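You operate a simulated robot arm through the tools that you are given. There is no shell and no other tool.

The job below is to be done with a simulated robot arm. You get a single attempt, and the scene is never put back.

## Task
Mix a salt soak in the teal pail and lower the stained cloth in.
Fine: 40 ml of salts, within 10 ml, then water to about 400 ml; stir till no lumps show; jar, jug and blue paddle back.

It is judged by the outcome, as a careful person would: the job done as asked, and still so three seconds after it is handed in. It fails if anything else is knocked over, pushed out of place, dropped, spilled or broken. Flat cloth is picked up by pressing the open fingertips on it (5 to 10 N) and closing them slowly along it; thin cloth reads only 2 to 8 mm in the jaws.

## Robot
A 7-joint arm with a fingered hand, fixed in place. Base frame: the origin is on the floor under the middle of its stand, x ahead of it, y to its left, z up; the work surface is at about z = 740. Units: mm, degrees, N and s.
With the tool pointing down near the work surface it reaches from about 320 to 720 mm from the base axis. Its first joint turns from -166.0 to 166.0 degrees. Payload 4 kg.
Tool frame: the origin (TCP) lies between the finger pads and is the grasp point; the fingertips stand 26 mm ahead of it; z points along the fingers, y is the line along which they close. The gripper opens to 148 mm; its body begins 73 mm behind the TCP. The gripper is a hand of 3 fingers: y runs from the thumb to the fingers, the wrist lies at [0, 0, -239] in the tool frame, and closing takes about 1.5 s.
Orientation is told as [roll, pitch, yaw] about the base's x, y, z axes, in that order, counted from this pose: with the fingers straight down and closing along the base's y, the tool's x points along the base's -x, its y along +y and its z along -z.

## Interface
- The arm moves only by the tool move_arm. Its argument "deltas" is a list of rows, each an object (a shift or turn left out is 0, a gripper value left out holds the last) with "travel": the shift along the tool's x, y, z in units of 25 mm (1.0 is 25 mm), a list of three; "rot": the turn, a rotation vector about the tool's x, y, z in units of 5 degrees (1.0 is 5 degrees), a list of three; "hand": the finger opening in mm, from 0 to 148. In form: [{"travel": [tx, ty, tz], "rot": [ax, ay, az], "hand": hand}, ...]. A call has 1 to 20 rows; each row shifts and turns the commanded pose from where the row before left it, along the tool's axes as they then stand. A call with a number of a shift or a turn outside -1 to 1 is refused whole. Each row takes 0.2 s and may step no farther than 50 mm and 8.6 degrees from the row before; otherwise, or with a gripper value out of range, the whole call is refused. A pose out of reach is approached as far as the arm can. The call stops where the force on the tool passes 60 N (or 10 N more than at its start, if that is more) or the arm is blocked; 0.2 s more then pass. Each finger travels about 72 mm/s and halts on what it meets, pressing with about 29 N; the grip force reading is that of the motor and also rises with nothing between the fingers. The clock runs only during rows and for 0.2 s after the last one: add rows that do not move to give the fingers time. The reply holds the time, the measured pose of the TCP, the force on the tool along the base axes, the opening and the grip force, in the units named above and with some noise, with the torque about the TCP (base axes, N m) and any sound that the robot's microphone picked up.
- Cameras (640 x 400 px; columns grow to the right, rows downward): "scene" is fixed at [219.5, 648.7, 1580.8]; the picture's right is [-0.76, -0.65, 0.00], its down [-0.51, 0.59, -0.62] and it looks along [0.41, -0.47, -0.78] (base axes); focal length 254 px, centre (320, 200). "wrist" rides on the gripper at [68, -39, -90] in the tool frame; the picture's right is [0.50, 0.87, 0.00], its down [-0.66, 0.38, -0.65] and it looks along [-0.57, 0.33, 0.76] (tool axes); focal length 222 px, centre (320, 200). There is no depth. A picture from a camera that has moved, and an enlarged one, comes with that camera's place and axes in the base frame and with its lens.
- snapshot(camera): a new picture of that camera. No time passes.
- slide_trunk(by): slides the trunk up (or, below 0, down) by that many mm; the arm rides with it, the base frame stays. It gives what a move gives, with no picture.
- hand_shape(shape): the hand has 3 fingers and takes this shape, open, in about a second: jaw (thumb against the fingers, like two jaws); tri (thumb and two fingers); tip (a fingertip pinch); poke (one finger out to press); point (the index stretched); flat (the hand flat); cup (the hand cupped); fist (a fist). The gripper value then closes the fingers along that shape, each until it touches; the sizes above hold for jaw. It gives what a move gives, with no picture.
- zoom(camera, box): a new picture of the part [left, top, right, bottom] of that camera's present view, enlarged. No time passes.
- finish_job(): hands the job in; it is judged then, once.

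Nothing tells you positions but the pictures and the camera data. Unless the task says otherwise, let go and move clear before handing in.

The tools are called after "Call:" as a command line: name --argument value ..., lists and objects as JSON in quotes. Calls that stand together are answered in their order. move_arm: Moves the arm, as the interface text tells. Its arguments: {"type":"object","properties":{"deltas":{"type":"array"}},"required":["deltas"]} The other tools are called the same way: slide_trunk (by) moves the trunk up or down; hand_shape (shape) gives the hand a shape; snapshot (camera) takes a picture; zoom (camera, box) takes an enlarged picture of a part of a camera's view; finish_job () hands the job in.

At the start:

```text
time_s: 0.0
tcp_pos: [445.6, 154.5, 1289.7]
orientation: [-0.2, -0.1, -0.1]
contact_force: [0.3, -0.2, -0.5]
wrist_torque: [-0.02, -0.02, -0.02]
grip_width: 148.0
grip_force: 0.0
shape: jaw
trunk travel left (down, up): [-525.0, 65.0]
```

scene: 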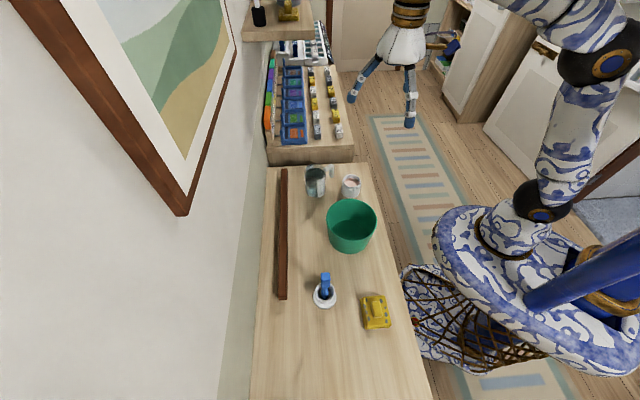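
wrist: 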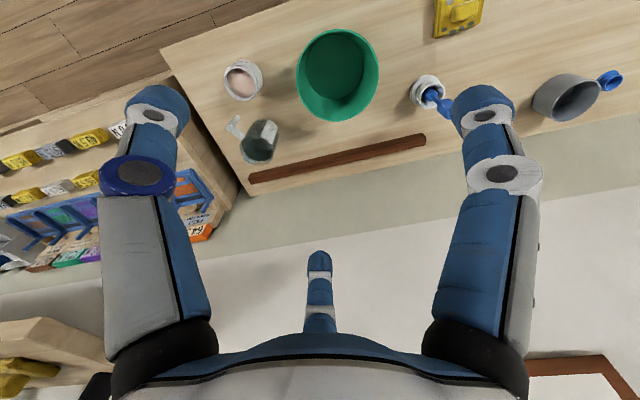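

I see a long table with a teal pail, a glass jug, a jar of pinkish salts, a white holder with a blue paddle and a yellow item. I'll look closer before moving anything.

Call:
zoom --camera "scene" --box '[250, 150, 410, 250]'

Call:
zoom --camera "scene" --box '[250, 240, 440, 400]'

Call:
zoom --camera "wrist" --box '[200, 0, 420, 200]'

Call:
zoom --camera "wrist" --box '[390, 0, 640, 160]'

```text
4.00 times, centred on (330, 200) of scene
camera zoom: at [219.5, 648.7, 1580.8], right [-0.76, -0.65, 0.0], down [-0.51, 0.59, -0.62], along [0.41, -0.47, -0.78], focal length 1016 px, centre (280, 200)
```

zoom: 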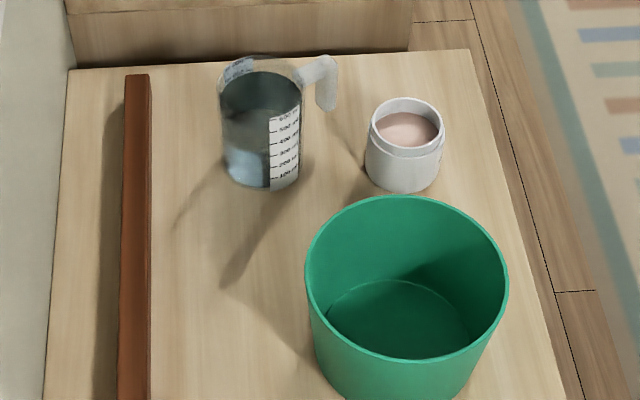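

```text
2.50 times, centred on (345, 320) of scene
camera zoom: at [219.5, 648.7, 1580.8], right [-0.76, -0.65, 0.0], down [-0.51, 0.59, -0.62], along [0.41, -0.47, -0.78], focal length 635 px, centre (258, -100)
```

zoom: 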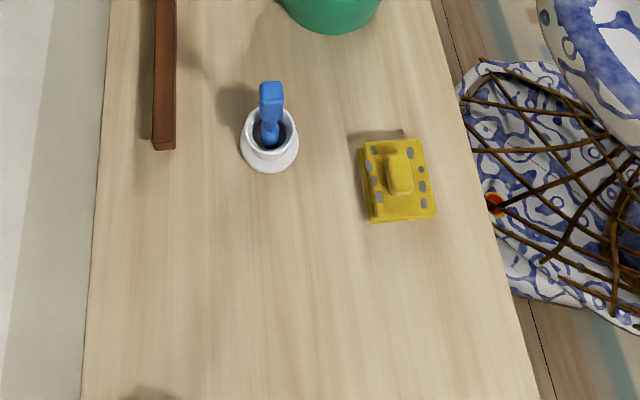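

```text
2.00 times, centred on (310, 100) of wrist
camera zoom: at [375.8, 114.4, 1380.3], right [-0.5, 0.87, 0.0], down [0.66, 0.38, 0.65], along [0.57, 0.33, -0.76], focal length 444 px, centre (340, 400)
```

zoom: 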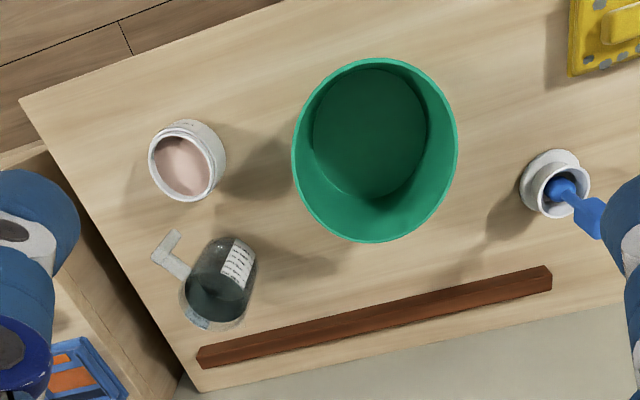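

```text
2.50 times, centred on (515, 80) of wrist
camera zoom: at [375.8, 114.4, 1380.3], right [-0.5, 0.87, 0.0], down [0.66, 0.38, 0.65], along [0.57, 0.33, -0.76], focal length 555 px, centre (-168, 500)
```

zoom: 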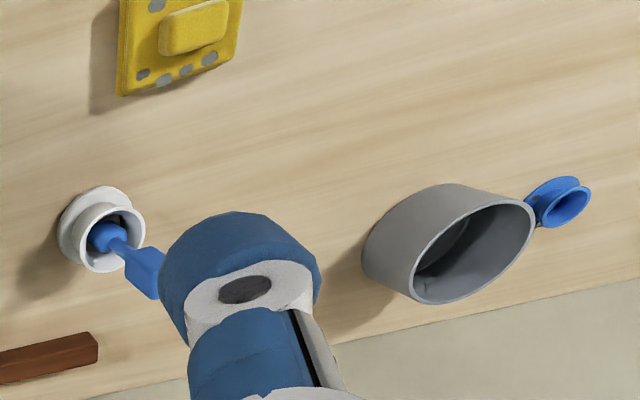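

The table runs diagonally in front of the robot. A grey bowl and a small blue thing lie further left, outside the scene view, so I'll zoom in on details to identify the cloth and read the jug and jar markings.

Call:
zoom --camera "scene" --box '[296, 160, 344, 205]'

Call:
zoom --camera "scene" --box '[335, 165, 375, 205]'

Call:
zoom --camera "scene" --box '[350, 285, 400, 335]'

Call:
zoom --camera "scene" --box '[300, 260, 350, 315]'

Call:
zoom --camera "scene" --box '[315, 190, 385, 260]'

Call:
zoom --camera "wrist" --box '[520, 50, 640, 140]'

```text
8.89 times, centred on (320, 182) of scene
camera zoom: at [219.5, 648.7, 1580.8], right [-0.76, -0.65, 0.0], down [-0.51, 0.59, -0.62], along [0.41, -0.47, -0.78], focal length 2257 px, centre (320, 356)
```

zoom: 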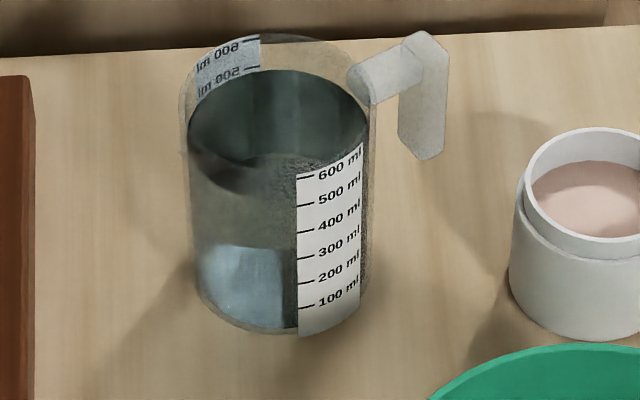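

```text
10.00 times, centred on (355, 185) of scene
camera zoom: at [219.5, 648.7, 1580.8], right [-0.76, -0.65, 0.0], down [-0.51, 0.59, -0.62], along [0.41, -0.47, -0.78], focal length 2540 px, centre (-30, 350)
```

zoom: 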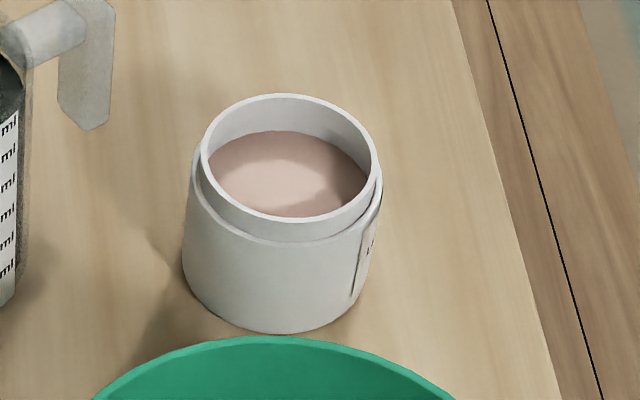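

```text
8.00 times, centred on (375, 310) of scene
camera zoom: at [219.5, 648.7, 1580.8], right [-0.76, -0.65, 0.0], down [-0.51, 0.59, -0.62], along [0.41, -0.47, -0.78], focal length 2032 px, centre (-120, -680)
```

zoom: 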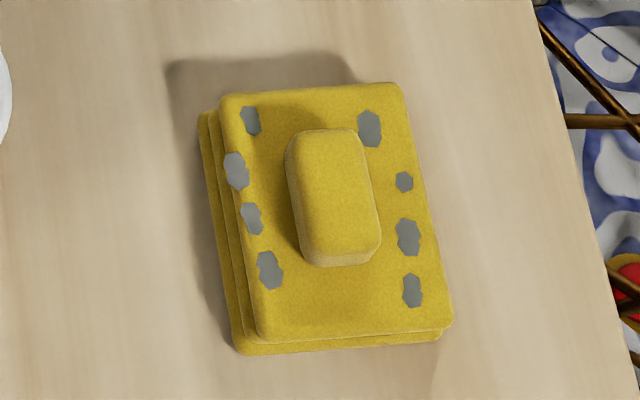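

```text
7.27 times, centred on (325, 288) of scene
camera zoom: at [219.5, 648.7, 1580.8], right [-0.76, -0.65, 0.0], down [-0.51, 0.59, -0.62], along [0.41, -0.47, -0.78], focal length 1847 px, centre (284, -436)
```

zoom: 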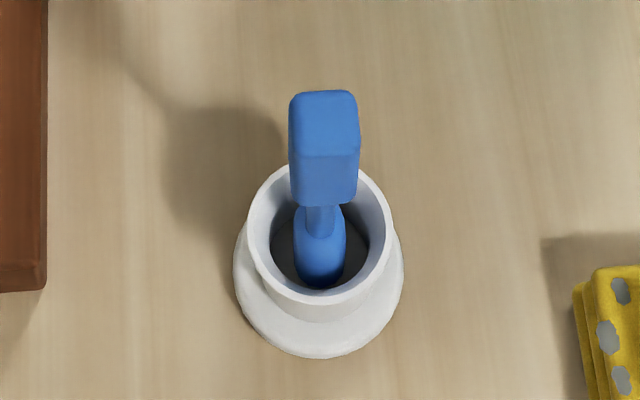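

```text
5.71 times, centred on (350, 225) of scene
camera zoom: at [219.5, 648.7, 1580.8], right [-0.76, -0.65, 0.0], down [-0.51, 0.59, -0.62], along [0.41, -0.47, -0.78], focal length 1451 px, centre (149, 57)
```

zoom: 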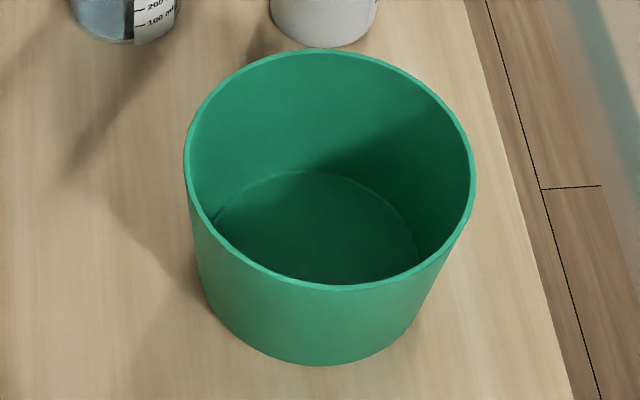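

```text
4.44 times, centred on (580, 95) of wrist
camera zoom: at [375.8, 114.4, 1380.3], right [-0.5, 0.87, 0.0], down [0.66, 0.38, 0.65], along [0.57, 0.33, -0.76], focal length 987 px, centre (-836, 667)
```

zoom: 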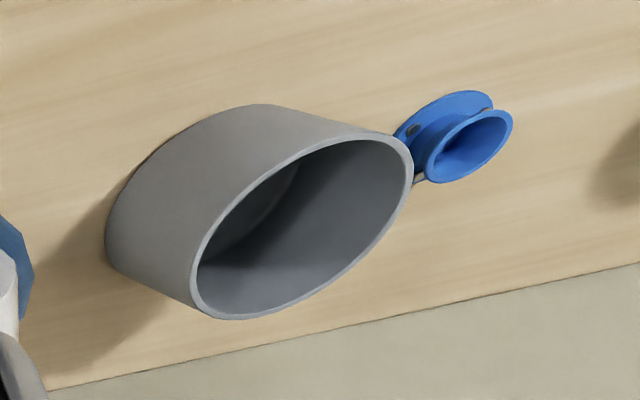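

The yellow folded cloth with grey stains, which has a raised fold on top, is the stained cloth. The grey bowl and the empty blue holder look like bystanders. The jug holds about 480 ml. High above the table, I'll test turning the wrist so that the camera ends up on top for side grasps.

Call:
move_arm --deltas '[{"rot": [0, 0, 1]}, {"rot": [0, 0, 1]}, {"rot": [0, 0, 1]}, {"rot": [0, 0, 1]}, {"rot": [0, 0, 1]}, {"rot": [0, 0, 1]}, {"rot": [0, 0, 1]}, {"rot": [0, 0, 1]}, {"rot": [0, 0, 1]}, {"rot": [0, 0, 1]}, {"rot": [0, 0, 1]}, {"rot": [0, 0, 1]}, {"rot": [0, 0, 1]}, {"rot": [0, 0, 1]}, {"rot": [0, 0, 1]}, {"rot": [0, 0, 1]}, {"rot": [0, 0, 1]}, {"rot": [0, 0, 1]}]'

Call:
snapshot --camera "wrist"

Call:
snapshot --camera "scene"

```text
time_s: 3.8
tcp_pos: [443.6, 155.8, 1290.2]
orientation: [0.0, 0.0, -90.1]
contact_force: [-0.1, -0.9, -0.9]
wrist_torque: [0.02, -0.01, 0.02]
grip_width: 147.9
grip_force: 0.1
shape: jaw
trunk travel left (down, up): [-525.0, 65.0]
```

```text
taken
camera wrist: at [404.7, 221.5, 1381.1], right [0.87, 0.5, 0.0], down [0.38, -0.66, 0.65], along [0.33, -0.57, -0.76], focal length 222 px, centre (320, 200)
```

wrist: 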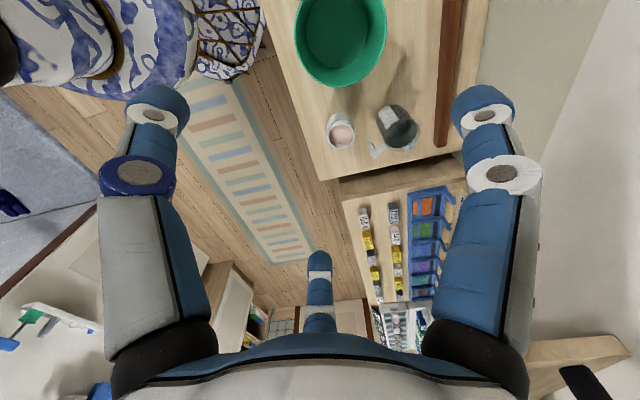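

```text
taken
```

scene: 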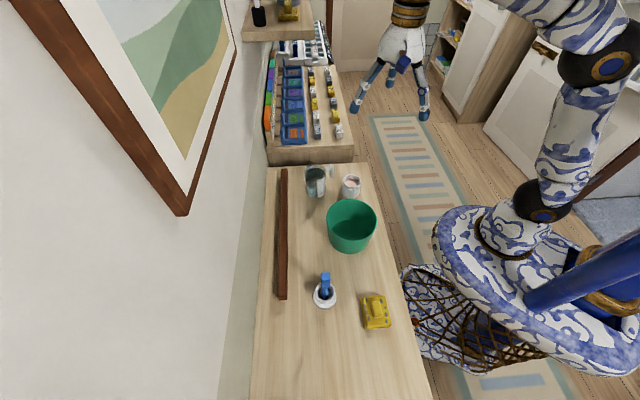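

The yaw turn works. Next I'll look closely at the hand's finger layout, and at the jar and jug from here.

Call:
zoom --camera "scene" --box '[330, 0, 460, 140]'

Call:
zoom --camera "wrist" --box '[290, 70, 450, 170]'

Call:
zoom --camera "wrist" --box '[80, 60, 560, 400]'

```text
2.86 times, centred on (395, 70) of scene
camera zoom: at [219.5, 648.7, 1580.8], right [-0.76, -0.65, 0.0], down [-0.51, 0.59, -0.62], along [0.41, -0.47, -0.78], focal length 726 px, centre (106, 571)
```

zoom: 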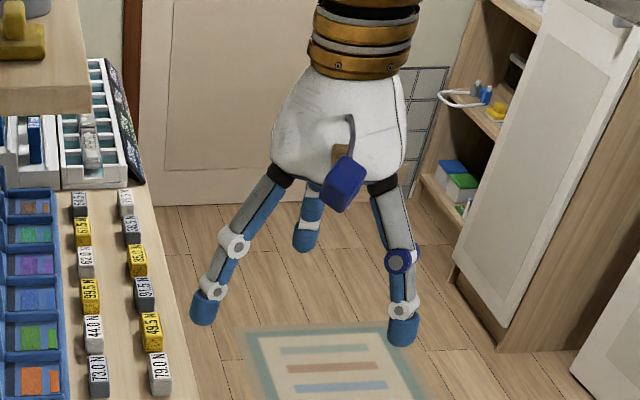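

```text
4.00 times, centred on (370, 120) of wrist
camera zoom: at [404.7, 221.5, 1381.1], right [0.87, 0.5, 0.0], down [0.38, -0.66, 0.65], along [0.33, -0.57, -0.76], focal length 888 px, centre (120, 520)
```

zoom: 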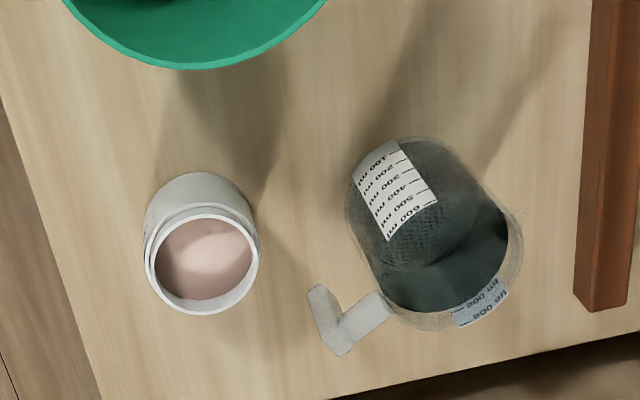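

```text
1.18 times, centred on (320, 230) of wrist
camera zoom: at [404.7, 221.5, 1381.1], right [0.87, 0.5, 0.0], down [0.38, -0.66, 0.65], along [0.33, -0.57, -0.76], focal length 261 px, centre (320, 165)
```

zoom: 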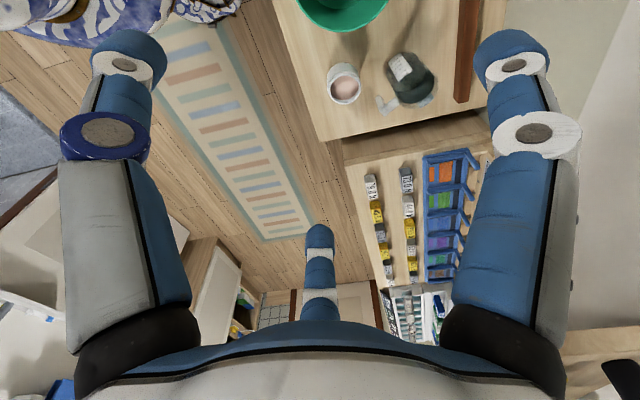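

The hand has three fingers about 120° apart. I'll test in the air how they close in the jaw shape, then compare the tip shape.

Call:
move_arm --deltas '[{"hand": 85}, {}, {}, {}, {}, {}, {}]'

Call:
snapshot --camera "wrist"

Call:
zoom --camera "scene" --box '[330, 0, 460, 140]'

Call:
move_arm --deltas '[{"hand": 10}, {}, {}, {}, {}, {}, {}]'

Call:
snapshot --camera "wrist"

Call:
zoom --camera "scene" --box '[330, 0, 460, 140]'

```text
time_s: 5.4
tcp_pos: [443.9, 154.7, 1289.9]
orientation: [0.0, 0.1, -90.1]
contact_force: [0.0, 0.0, -0.1]
wrist_torque: [-0.03, 0.0, 0.0]
grip_width: 85.6
grip_force: 0.0
shape: jaw
trunk travel left (down, up): [-525.0, 65.0]
```

```text
taken
camera wrist: at [404.6, 221.4, 1381.1], right [0.87, 0.5, 0.0], down [0.38, -0.66, 0.65], along [0.33, -0.57, -0.76], focal length 222 px, centre (320, 200)
```

wrist: 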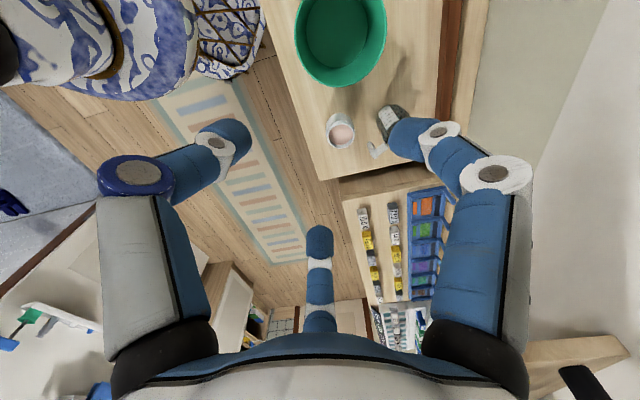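

```text
2.86 times, centred on (395, 70) of scene
camera zoom: at [219.5, 648.7, 1580.8], right [-0.76, -0.65, 0.0], down [-0.51, 0.59, -0.62], along [0.41, -0.47, -0.78], focal length 726 px, centre (106, 571)
```

zoom: 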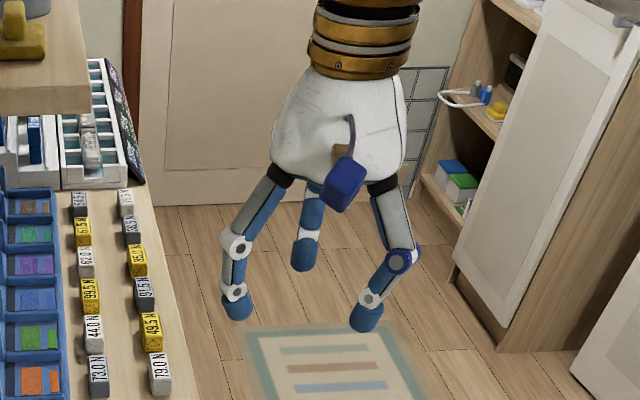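

```text
time_s: 7.0
tcp_pos: [444.9, 155.9, 1290.8]
orientation: [0.0, 0.0, -90.1]
contact_force: [-0.3, -0.5, 0.5]
wrist_torque: [0.01, 0.0, 0.04]
grip_width: 10.7
grip_force: 0.0
shape: jaw
trunk travel left (down, up): [-525.0, 65.0]
```

```text
taken
camera wrist: at [404.6, 221.4, 1381.1], right [0.87, 0.5, 0.0], down [0.38, -0.66, 0.65], along [0.33, -0.57, -0.76], focal length 222 px, centre (320, 200)
```

wrist: 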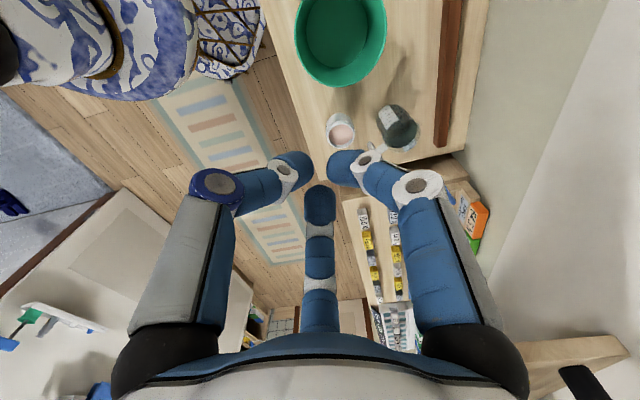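

```text
2.86 times, centred on (395, 70) of scene
camera zoom: at [219.5, 648.7, 1580.8], right [-0.76, -0.65, 0.0], down [-0.51, 0.59, -0.62], along [0.41, -0.47, -0.78], focal length 726 px, centre (106, 571)
```

zoom: 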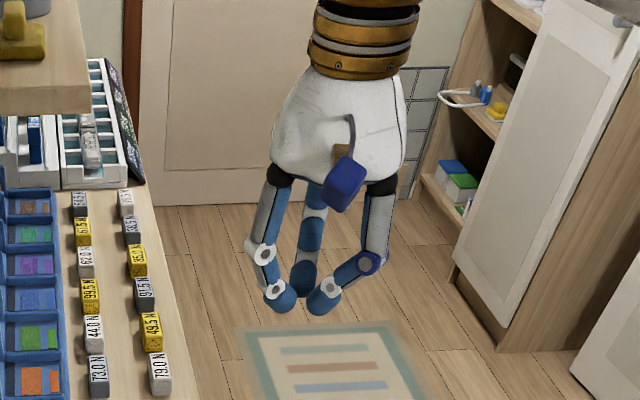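

In the jaw shape the fingers close centrically, like a three-jaw chuck. I'll check the other useful shapes before choosing grasps.

Call:
hand_shape --shape "tri"

Call:
snapshot --camera "wrist"

Call:
zoom --camera "scene" --box '[330, 0, 460, 140]'

Call:
hand_shape --shape "tip"

Call:
snapshot --camera "wrist"

Call:
zoom --camera "scene" --box '[330, 0, 460, 140]'

```text
time_s: 7.9
tcp_pos: [443.7, 155.4, 1290.6]
orientation: [-0.1, 0.0, -90.1]
contact_force: [0.3, -0.6, -0.2]
wrist_torque: [-0.01, 0.03, -0.01]
grip_width: 147.8
grip_force: 0.0
shape: tri
trunk travel left (down, up): [-525.0, 65.0]
```

```text
taken
camera wrist: at [404.6, 221.4, 1381.1], right [0.87, 0.5, 0.0], down [0.38, -0.66, 0.65], along [0.33, -0.57, -0.76], focal length 222 px, centre (320, 200)
```

wrist: 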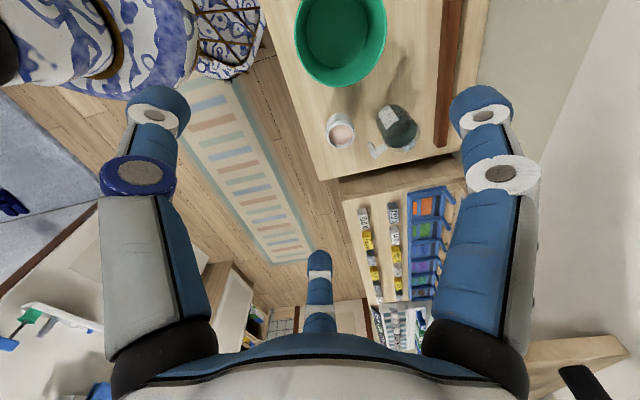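

```text
2.86 times, centred on (395, 70) of scene
camera zoom: at [219.5, 648.7, 1580.8], right [-0.76, -0.65, 0.0], down [-0.51, 0.59, -0.62], along [0.41, -0.47, -0.78], focal length 726 px, centre (106, 571)
```

zoom: 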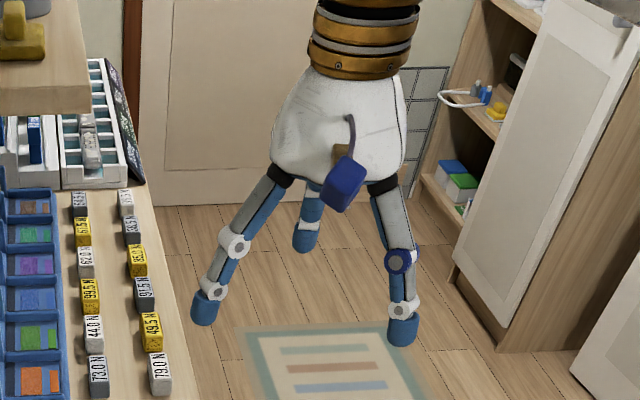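

```text
time_s: 8.8
tcp_pos: [445.8, 153.2, 1290.0]
orientation: [0.1, 0.0, -90.1]
contact_force: [0.0, -0.3, -0.1]
wrist_torque: [-0.01, -0.01, 0.01]
grip_width: 148.2
grip_force: 0.1
shape: tip
trunk travel left (down, up): [-525.0, 65.0]
```

```text
taken
camera wrist: at [404.6, 221.4, 1381.1], right [0.87, 0.5, 0.0], down [0.38, -0.66, 0.65], along [0.33, -0.57, -0.76], focal length 222 px, centre (320, 200)
```

wrist: 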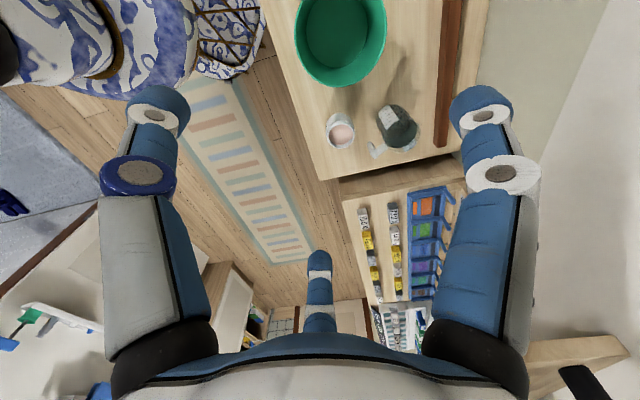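

```text
2.86 times, centred on (395, 70) of scene
camera zoom: at [219.5, 648.7, 1580.8], right [-0.76, -0.65, 0.0], down [-0.51, 0.59, -0.62], along [0.41, -0.47, -0.78], focal length 726 px, centre (106, 571)
```

zoom: 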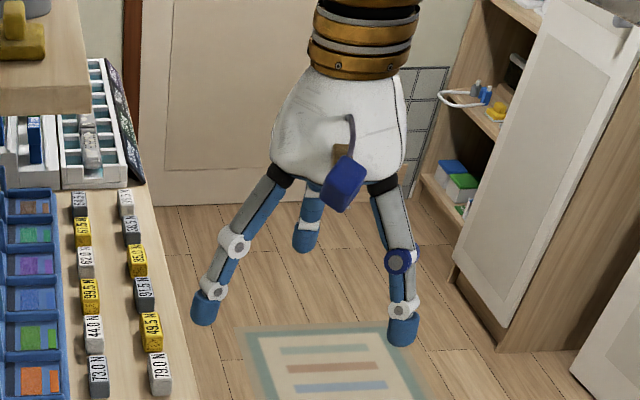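

All the open shapes look the same, so I'll use the jaw. My plan is to grip the jar and the jug from above between the fingers, then pour by tipping the hand over the pail. I'll rehearse the approach and the tilt high above the pail with an empty hand.

Call:
hand_shape --shape "jaw"

Call:
move_arm --deltas '[{"travel": [0.287, 0.117, 0.967]}, {"travel": [0.287, 0.117, 0.967]}, {"travel": [0.287, 0.117, 0.967]}, {"travel": [0.287, 0.117, 0.967]}, {"travel": [0.287, 0.117, 0.967]}, {"travel": [0.287, 0.117, 0.967]}, {"travel": [0.287, 0.117, 0.967]}, {"travel": [0.287, 0.117, 0.967]}, {"travel": [0.287, 0.117, 0.967]}, {"travel": [0.287, 0.117, 0.967]}, {"travel": [0.287, 0.117, 0.967]}, {"travel": [0.287, 0.117, 0.967]}]'

Call:
snapshot --camera "wrist"

Call:
snapshot --camera "scene"

```text
time_s: 9.7
tcp_pos: [444.2, 154.5, 1290.2]
orientation: [0.0, 0.0, -90.1]
contact_force: [0.1, -0.1, 0.6]
wrist_torque: [-0.01, -0.02, 0.05]
grip_width: 147.8
grip_force: 0.1
shape: jaw
trunk travel left (down, up): [-525.0, 65.0]
```

```text
time_s: 12.3
tcp_pos: [480.6, 238.3, 997.1]
orientation: [0.0, 0.1, -90.1]
contact_force: [0.1, -0.8, -0.4]
wrist_torque: [0.01, 0.01, -0.01]
grip_width: 148.0
grip_force: 0.0
shape: jaw
trunk travel left (down, up): [-525.0, 65.0]
```

```text
taken
camera wrist: at [440.0, 305.8, 1088.3], right [0.87, 0.5, 0.0], down [0.38, -0.66, 0.65], along [0.33, -0.57, -0.76], focal length 222 px, centre (320, 200)
```

wrist: 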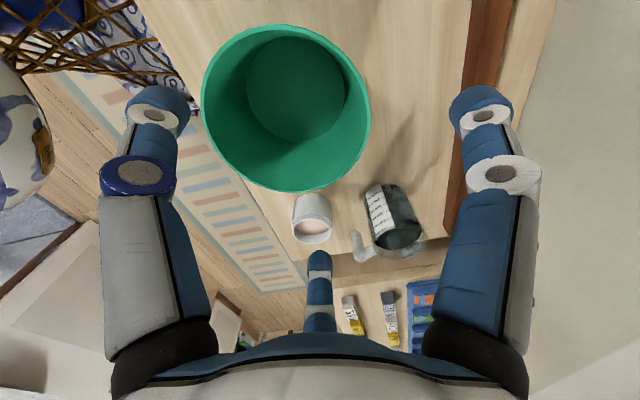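

```text
taken
```

scene: 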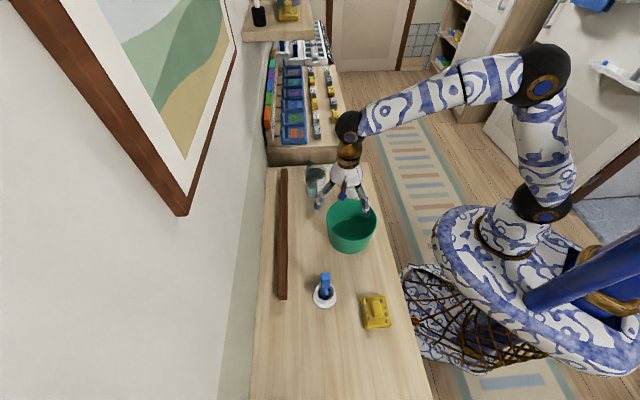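

The pail's centre is at about (459, 200), with a rim radius of about 90 mm at z≈850. Next I'll rehearse the pouring tilt here with the empty hand.

Call:
move_arm --deltas '[{"rot": [-0.5, 0.866, 0]}, {"rot": [-0.5, 0.866, 0]}, {"rot": [-0.5, 0.866, 0]}, {"rot": [-0.5, 0.866, 0]}, {"rot": [-0.5, 0.866, 0]}, {"rot": [-0.5, 0.866, 0]}, {"rot": [-0.5, 0.866, 0]}, {"rot": [-0.5, 0.866, 0]}, {"rot": [-0.5, 0.866, 0]}, {"rot": [-0.5, 0.866, 0]}, {"rot": [-0.5, 0.866, 0]}, {"rot": [-0.5, 0.866, 0]}, {"rot": [-0.5, 0.866, 0]}, {"rot": [-0.5, 0.866, 0]}, {"rot": [-0.5, 0.866, 0]}, {"rot": [-0.5, 0.866, 0]}]'

Call:
snapshot --camera "wrist"

Call:
snapshot --camera "scene"

```text
time_s: 15.7
tcp_pos: [481.3, 240.4, 1000.1]
orientation: [70.9, 58.5, -46.6]
contact_force: [-0.1, -0.5, 0.5]
wrist_torque: [-0.02, -0.06, 0.03]
grip_width: 147.9
grip_force: 0.0
shape: jaw
trunk travel left (down, up): [-525.0, 65.0]
```

```text
taken
camera wrist: at [379.8, 202.7, 1054.2], right [0.51, -0.12, 0.85], down [0.21, -0.94, -0.26], along [0.84, 0.31, -0.45], focal length 222 px, centre (320, 200)
```

wrist: 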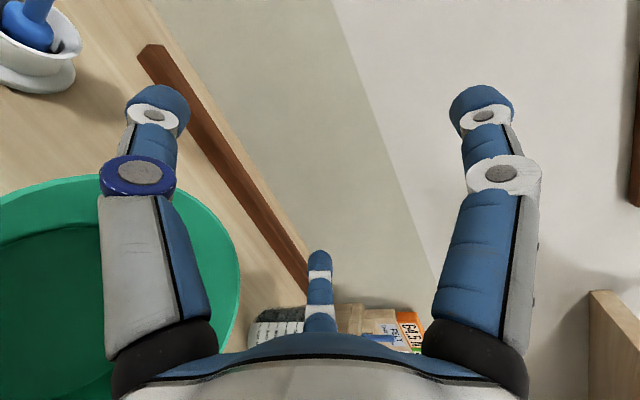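

```text
taken
```

scene: 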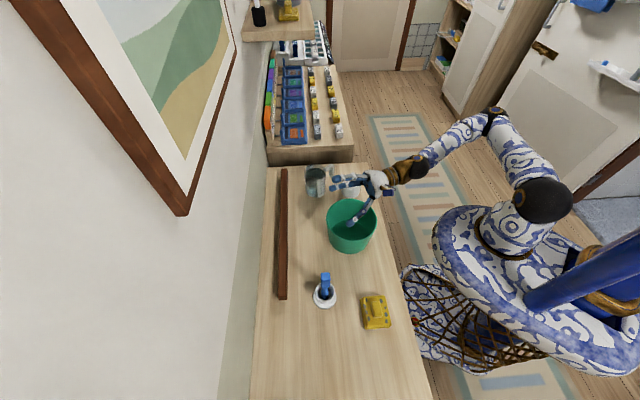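

The tilt works while the TCP holds still. I'll bring the hand back upright and move to above the jar at about (588, 20).

Call:
move_arm --deltas '[{"rot": [0.5, -0.866, 0]}, {"rot": [0.5, -0.866, 0]}, {"rot": [0.5, -0.866, 0]}, {"rot": [0.5, -0.866, 0]}, {"rot": [0.5, -0.866, 0]}, {"rot": [0.5, -0.866, 0]}, {"rot": [0.5, -0.866, 0]}, {"rot": [0.5, -0.866, 0]}, {"rot": [0.5, -0.866, 0]}, {"rot": [0.5, -0.866, 0]}, {"rot": [0.5, -0.866, 0]}, {"rot": [0.5, -0.866, 0]}, {"rot": [0.5, -0.866, 0]}, {"rot": [0.5, -0.866, 0]}, {"rot": [0.5, -0.866, 0]}, {"rot": [0.5, -0.866, 0]}]'

Call:
move_arm --deltas '[{"travel": [-0.876, 0.432, 0.192]}, {"travel": [-0.876, 0.432, 0.192]}, {"travel": [-0.876, 0.432, 0.192]}, {"travel": [-0.876, 0.432, 0.192]}, {"travel": [-0.876, 0.432, 0.192]}, {"travel": [-0.876, 0.432, 0.192]}, {"travel": [-0.876, 0.432, 0.192]}, {"travel": [-0.876, 0.432, 0.192]}, {"travel": [-0.876, 0.432, 0.192]}, {"travel": [-0.876, 0.432, 0.192]}, {}]'

Call:
snapshot --camera "wrist"

Call:
zoom --camera "scene" --box '[280, 100, 440, 240]'

```text
time_s: 19.1
tcp_pos: [478.7, 240.6, 999.6]
orientation: [0.0, -0.1, -90.1]
contact_force: [0.2, 0.3, 0.6]
wrist_torque: [0.0, 0.02, 0.03]
grip_width: 147.9
grip_force: 0.1
shape: jaw
trunk travel left (down, up): [-525.0, 65.0]
```

```text
time_s: 21.5
tcp_pos: [587.5, 22.9, 950.4]
orientation: [0.1, 0.1, -90.1]
contact_force: [-0.1, -0.6, -0.3]
wrist_torque: [0.02, 0.03, -0.01]
grip_width: 148.1
grip_force: 0.0
shape: jaw
trunk travel left (down, up): [-525.0, 65.0]
```

```text
taken
camera wrist: at [547.7, 89.7, 1041.1], right [0.87, 0.5, 0.0], down [0.38, -0.66, 0.65], along [0.33, -0.57, -0.76], focal length 222 px, centre (320, 200)
```

wrist: 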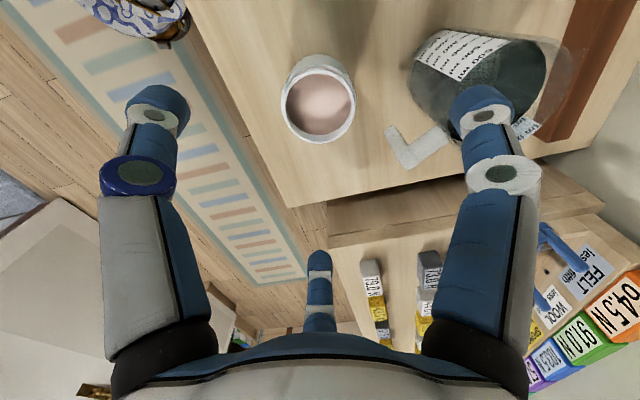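

```text
2.86 times, centred on (360, 170) of scene
camera zoom: at [219.5, 648.7, 1580.8], right [-0.76, -0.65, 0.0], down [-0.51, 0.59, -0.62], along [0.41, -0.47, -0.78], focal length 726 px, centre (206, 286)
```

zoom: 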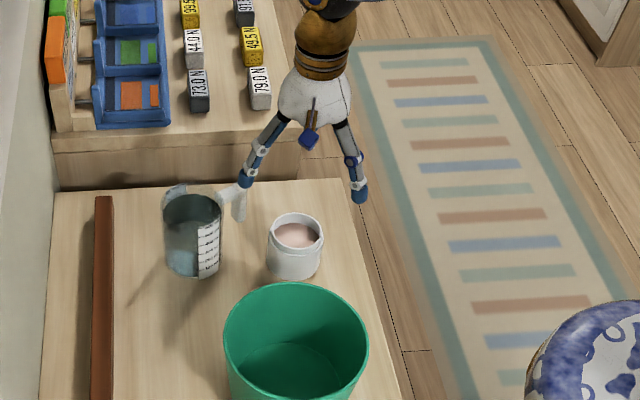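

I'll zoom in on the jar from this pose to fix its centre and read its label and fill level.

Call:
zoom --camera "wrist" --box '[260, 40, 380, 160]'

Call:
zoom --camera "wrist" --box '[370, 0, 630, 190]'

```text
3.33 times, centred on (320, 100) of wrist
camera zoom: at [547.7, 89.7, 1041.1], right [0.87, 0.5, 0.0], down [0.38, -0.66, 0.65], along [0.33, -0.57, -0.76], focal length 740 px, centre (320, 533)
```

zoom: 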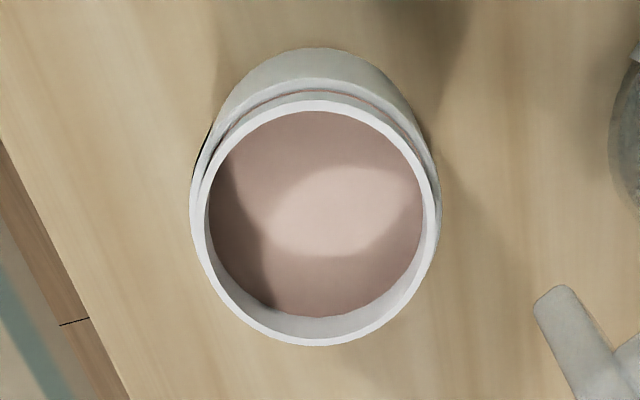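

```text
2.11 times, centred on (500, 95) of wrist
camera zoom: at [547.7, 89.7, 1041.1], right [0.87, 0.5, 0.0], down [0.38, -0.66, 0.65], along [0.33, -0.57, -0.76], focal length 468 px, centre (-59, 421)
```

zoom: 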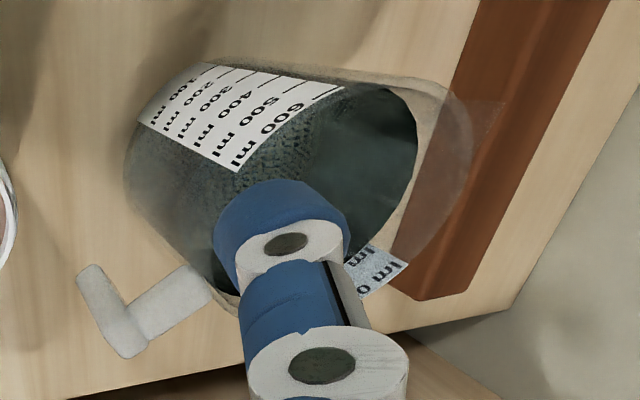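

The jar's centre is at (586, 19), with an outer rim of about 74 mm at z≈810. I'll narrow the fingers to 115 mm and descend around it to z≈775.

Call:
move_arm --deltas '[{"travel": [-0.1, -0.02, 0], "hand": 115}, {}, {}, {"travel": [0, 0, 0.8]}, {"travel": [0, 0, 0.8]}, {"travel": [0, 0, 0.8]}, {"travel": [0, 0, 0.8]}, {"travel": [0, 0, 0.8]}, {}]'

Call:
snapshot --camera "wrist"

Call:
zoom --camera "scene" --box '[290, 120, 420, 230]'

```text
time_s: 23.5
tcp_pos: [586.7, 18.2, 850.0]
orientation: [0.0, 0.0, -90.1]
contact_force: [1.1, -0.2, -0.3]
wrist_torque: [-0.03, 0.0, 0.03]
grip_width: 115.4
grip_force: 0.1
shape: jaw
trunk travel left (down, up): [-525.0, 65.0]
```

```text
taken
camera wrist: at [546.9, 86.3, 940.1], right [0.87, 0.5, 0.0], down [0.38, -0.66, 0.65], along [0.33, -0.57, -0.76], focal length 222 px, centre (320, 200)
```

wrist: 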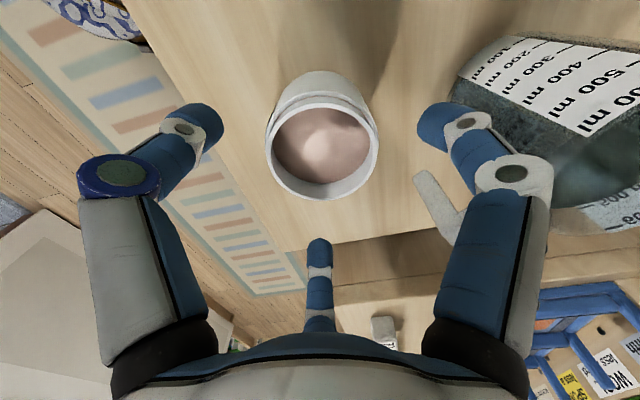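

```text
3.64 times, centred on (355, 175) of scene
camera zoom: at [219.5, 648.7, 1580.8], right [-0.76, -0.65, 0.0], down [-0.51, 0.59, -0.62], along [0.41, -0.47, -0.78], focal length 924 px, centre (193, 291)
```

zoom: 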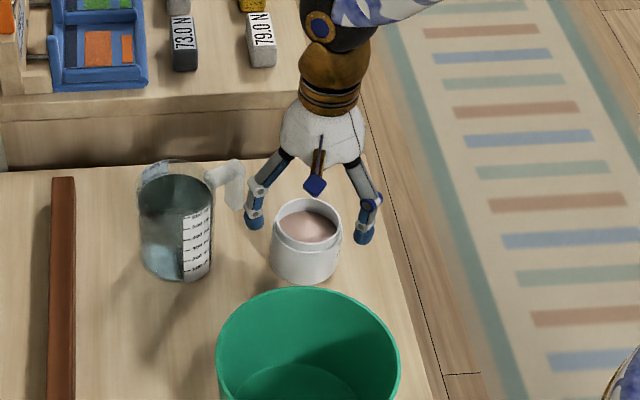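

The jar is centred between the fingers and the jug handle is clear of them. I'll go down the rest of the way to z≈775.

Call:
move_arm --deltas '[{"travel": [0, 0, 0.75]}, {"travel": [0, 0, 0.75]}, {"travel": [0, 0, 0.75]}, {"travel": [0, 0, 0.75]}, {}]'

Call:
snapshot --camera "wrist"

Call:
zoom --camera "scene" --box '[300, 130, 400, 220]'

```text
time_s: 24.7
tcp_pos: [586.0, 18.9, 776.0]
orientation: [-0.1, 0.1, -90.1]
contact_force: [0.1, -0.2, 0.0]
wrist_torque: [0.01, 0.0, 0.02]
grip_width: 115.1
grip_force: 0.1
shape: jaw
trunk travel left (down, up): [-525.0, 65.0]
```

```text
taken
camera wrist: at [546.5, 85.5, 867.2], right [0.87, 0.5, 0.0], down [0.38, -0.66, 0.65], along [0.33, -0.57, -0.76], focal length 222 px, centre (320, 200)
```

wrist: 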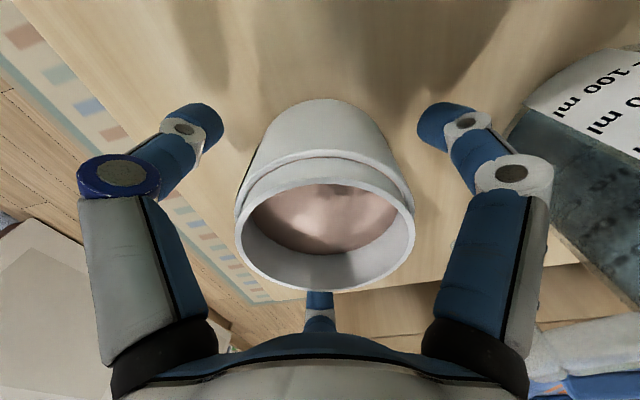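

```text
4.44 times, centred on (350, 175) of scene
camera zoom: at [219.5, 648.7, 1580.8], right [-0.76, -0.65, 0.0], down [-0.51, 0.59, -0.62], along [0.41, -0.47, -0.78], focal length 1129 px, centre (187, 311)
```

zoom: 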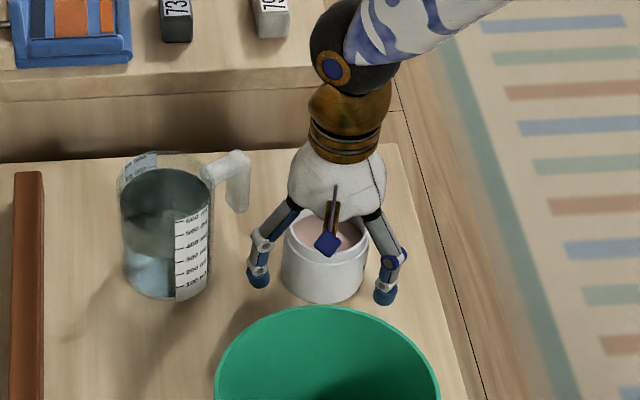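

The jar sits well between the fingers, so I'll close on it.

Call:
move_arm --deltas '[{"hand": 100}, {}, {"hand": 90}, {}, {"hand": 80}, {}, {"hand": 60}, {}, {}, {}, {}]'

Call:
snapshot --camera "wrist"

Call:
zoom --camera "scene" --box '[300, 130, 400, 220]'

```text
time_s: 27.1
tcp_pos: [586.8, 17.8, 777.0]
orientation: [0.1, 0.0, -90.2]
contact_force: [0.7, 0.8, 0.1]
wrist_torque: [0.03, 0.0, -0.01]
grip_width: 71.0
grip_force: 28.8
shape: jaw
trunk travel left (down, up): [-525.0, 65.0]
```

```text
taken
camera wrist: at [546.5, 85.5, 867.4], right [0.87, 0.5, 0.0], down [0.38, -0.66, 0.65], along [0.33, -0.57, -0.76], focal length 222 px, centre (320, 200)
```

wrist: 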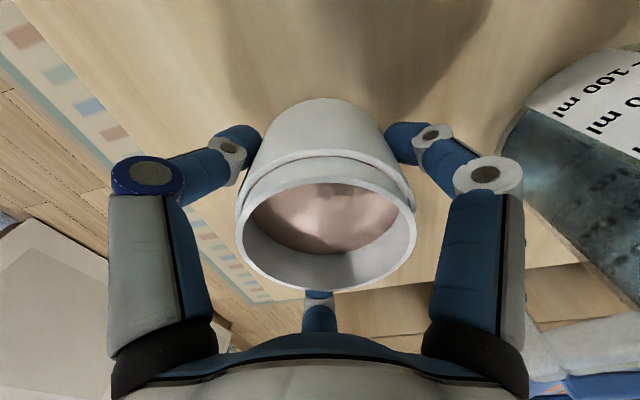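

```text
4.44 times, centred on (350, 175) of scene
camera zoom: at [219.5, 648.7, 1580.8], right [-0.76, -0.65, 0.0], down [-0.51, 0.59, -0.62], along [0.41, -0.47, -0.78], focal length 1129 px, centre (187, 311)
```

zoom: 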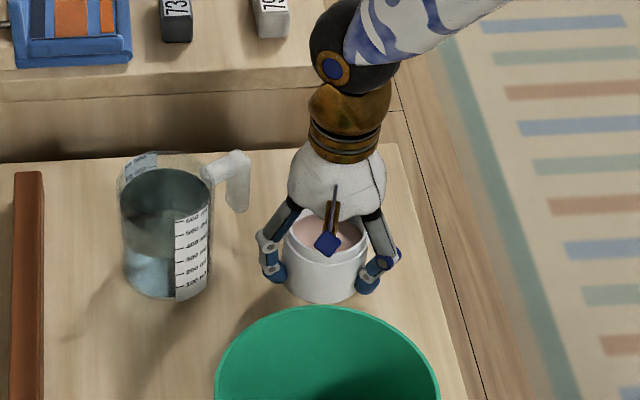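

The grip is holding at 29 N and the jar hasn't shifted. I'll lift gently, straight up.

Call:
move_arm --deltas '[{"travel": [0, 0, -0.3]}, {"travel": [0, 0, -0.5]}, {"travel": [0, 0, -0.8]}, {"travel": [0, 0, -1]}, {"travel": [0, 0, -1]}, {"travel": [0, 0, -1]}, {"travel": [0, 0, -1]}, {"travel": [0, 0, -1]}, {}]'

Call:
snapshot --camera "wrist"

Call:
zoom --camera "scene" --box '[300, 100, 400, 220]'

```text
time_s: 29.1
tcp_pos: [589.2, 18.8, 940.8]
orientation: [0.1, 0.0, -90.0]
contact_force: [-0.6, 0.0, -3.2]
wrist_torque: [-0.04, 0.02, -0.01]
grip_width: 71.1
grip_force: 29.1
shape: jaw
trunk travel left (down, up): [-525.0, 65.0]
```

```text
taken
camera wrist: at [549.3, 85.8, 1031.8], right [0.87, 0.5, 0.0], down [0.38, -0.66, 0.65], along [0.33, -0.57, -0.76], focal length 222 px, centre (320, 200)
```

wrist: 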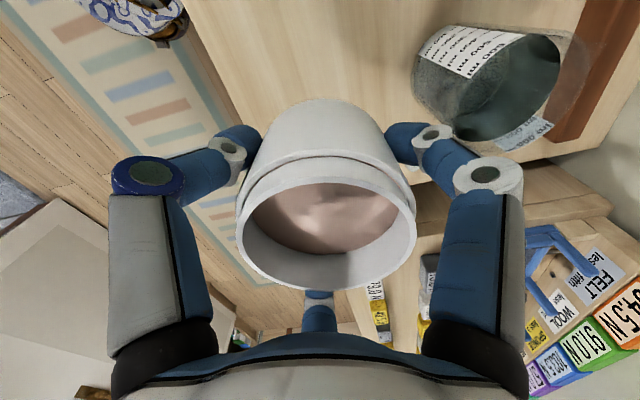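

```text
3.33 times, centred on (350, 160) of scene
camera zoom: at [219.5, 648.7, 1580.8], right [-0.76, -0.65, 0.0], down [-0.51, 0.59, -0.62], along [0.41, -0.47, -0.78], focal length 846 px, centre (220, 333)
```

zoom: 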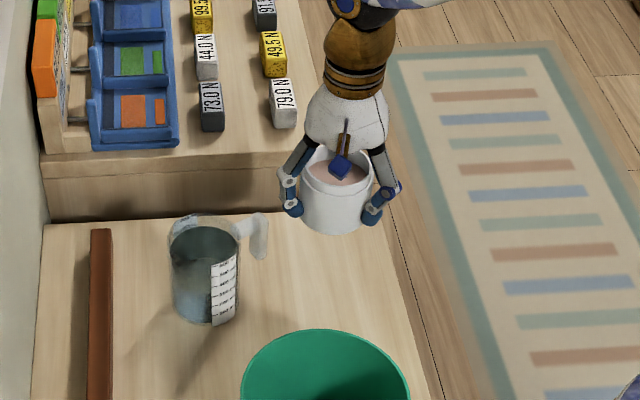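

The jar is held and weighs roughly 3 N. I'll take a set of still readings as a weight baseline, plus a close view of the starting salt level.

Call:
move_arm --deltas '[{}]'

Call:
move_arm --deltas '[{}]'

Call:
move_arm --deltas '[{}]'

Call:
move_arm --deltas '[{}]'

Call:
move_arm --deltas '[{}]'

Call:
move_arm --deltas '[{}]'

Call:
move_arm --deltas '[{}]'

Call:
move_arm --deltas '[{}]'

Call:
move_arm --deltas '[{}]'

Call:
move_arm --deltas '[{}]'

Call:
zoom --camera "wrist" --box '[220, 80, 440, 300]'

```text
time_s: 29.5
tcp_pos: [588.9, 18.8, 940.2]
orientation: [0.0, 0.0, -90.1]
contact_force: [-0.2, 0.2, -1.8]
wrist_torque: [0.0, -0.01, 0.02]
grip_width: 71.5
grip_force: 29.2
shape: jaw
trunk travel left (down, up): [-525.0, 65.0]
```

```text
time_s: 29.9
tcp_pos: [588.6, 19.6, 941.0]
orientation: [-0.1, -0.1, -90.1]
contact_force: [0.2, 0.3, -2.4]
wrist_torque: [-0.04, 0.04, -0.03]
grip_width: 70.7
grip_force: 28.9
shape: jaw
trunk travel left (down, up): [-525.0, 65.0]
```

```text
time_s: 30.3
tcp_pos: [588.9, 19.0, 940.7]
orientation: [-0.1, 0.0, -90.0]
contact_force: [-0.6, 0.4, -2.7]
wrist_torque: [0.01, 0.02, 0.01]
grip_width: 70.9
grip_force: 28.7
shape: jaw
trunk travel left (down, up): [-525.0, 65.0]
```

```text
time_s: 30.7
tcp_pos: [589.2, 18.9, 939.6]
orientation: [0.0, 0.0, -90.2]
contact_force: [-0.4, 0.6, -2.6]
wrist_torque: [0.01, 0.0, -0.01]
grip_width: 71.3
grip_force: 28.8
shape: jaw
trunk travel left (down, up): [-525.0, 65.0]
```

```text
time_s: 31.1
tcp_pos: [589.7, 19.8, 940.6]
orientation: [0.0, 0.0, -90.1]
contact_force: [-0.1, -1.2, -1.9]
wrist_torque: [-0.02, -0.01, 0.02]
grip_width: 71.1
grip_force: 29.3
shape: jaw
trunk travel left (down, up): [-525.0, 65.0]
```

```text
time_s: 31.5
tcp_pos: [588.7, 18.2, 941.0]
orientation: [0.1, 0.1, -90.1]
contact_force: [0.5, -0.1, -2.2]
wrist_torque: [-0.03, 0.0, -0.01]
grip_width: 70.8
grip_force: 28.8
shape: jaw
trunk travel left (down, up): [-525.0, 65.0]
```

```text
time_s: 31.9
tcp_pos: [589.0, 17.2, 940.6]
orientation: [0.1, 0.0, -90.0]
contact_force: [-0.2, 0.6, -2.8]
wrist_torque: [-0.05, 0.0, 0.01]
grip_width: 70.8
grip_force: 28.5
shape: jaw
trunk travel left (down, up): [-525.0, 65.0]
```

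```text
time_s: 32.3
tcp_pos: [588.4, 18.8, 939.3]
orientation: [0.0, 0.0, -90.1]
contact_force: [0.0, -0.8, -2.5]
wrist_torque: [-0.05, 0.01, -0.02]
grip_width: 71.0
grip_force: 28.3
shape: jaw
trunk travel left (down, up): [-525.0, 65.0]
```

```text
time_s: 32.7
tcp_pos: [590.1, 19.4, 939.6]
orientation: [0.0, 0.0, -90.1]
contact_force: [-0.5, 0.8, -2.6]
wrist_torque: [0.01, 0.01, -0.04]
grip_width: 71.0
grip_force: 29.2
shape: jaw
trunk travel left (down, up): [-525.0, 65.0]
```

```text
time_s: 33.1
tcp_pos: [588.6, 19.2, 940.9]
orientation: [0.0, 0.0, -90.1]
contact_force: [0.1, -0.7, -1.7]
wrist_torque: [0.0, -0.04, 0.0]
grip_width: 70.8
grip_force: 28.8
shape: jaw
trunk travel left (down, up): [-525.0, 65.0]
```

```text
1.82 times, centred on (330, 190) of wrist
camera zoom: at [549.3, 85.9, 1031.4], right [0.87, 0.5, 0.0], down [0.38, -0.66, 0.65], along [0.33, -0.57, -0.76], focal length 404 px, centre (302, 218)
```

zoom: 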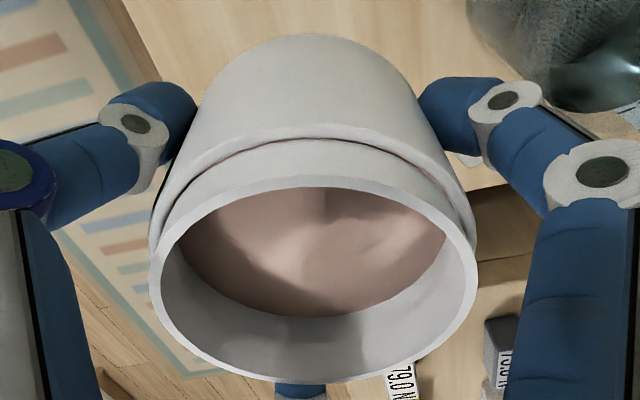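

The jar weighs about 2.35 N. The salt surface is about 18 mm below the rim in a bore of about 66 mm, so 40 ml corresponds to a drop of about 11.7 mm. I'll carry the jar over the pail now.

Call:
move_arm --deltas '[{"travel": [0.88, -0.429, 0]}, {"travel": [0.88, -0.429, 0]}, {"travel": [0.88, -0.429, 0]}, {"travel": [0.88, -0.429, 0]}, {"travel": [0.88, -0.429, 0]}, {"travel": [0.88, -0.429, 0]}, {"travel": [0.88, -0.429, 0]}, {"travel": [0.88, -0.429, 0]}, {"travel": [0.88, -0.429, 0]}, {"travel": [0.88, -0.429, 0]}, {}]'

Call:
snapshot --camera "wrist"

Call:
zoom --camera "scene" --box '[280, 120, 440, 270]'

```text
time_s: 35.5
tcp_pos: [479.3, 239.1, 942.0]
orientation: [0.0, 0.0, -90.1]
contact_force: [0.4, 0.1, -2.3]
wrist_torque: [-0.03, -0.01, 0.01]
grip_width: 71.0
grip_force: 29.3
shape: jaw
trunk travel left (down, up): [-525.0, 65.0]
```

```text
taken
camera wrist: at [439.1, 305.5, 1033.0], right [0.87, 0.5, 0.0], down [0.38, -0.66, 0.65], along [0.33, -0.57, -0.76], focal length 222 px, centre (320, 200)
```

wrist: 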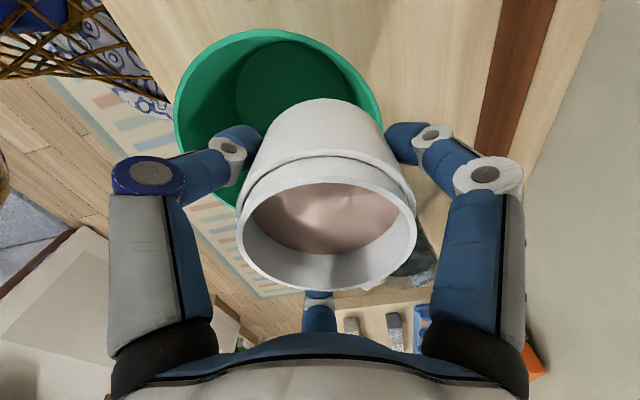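

```text
2.67 times, centred on (360, 195) of scene
camera zoom: at [219.5, 648.7, 1580.8], right [-0.76, -0.65, 0.0], down [-0.51, 0.59, -0.62], along [0.41, -0.47, -0.78], focal length 677 px, centre (213, 213)
```

zoom: 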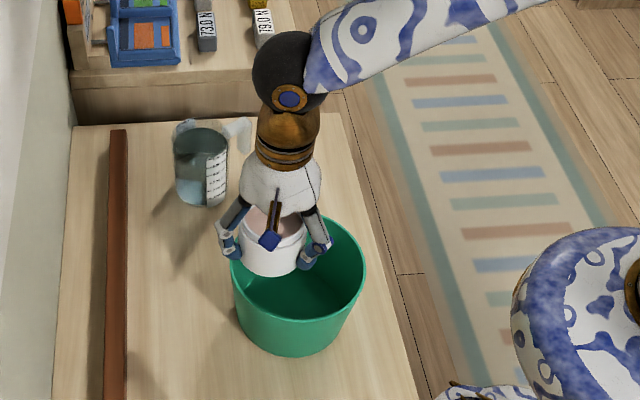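

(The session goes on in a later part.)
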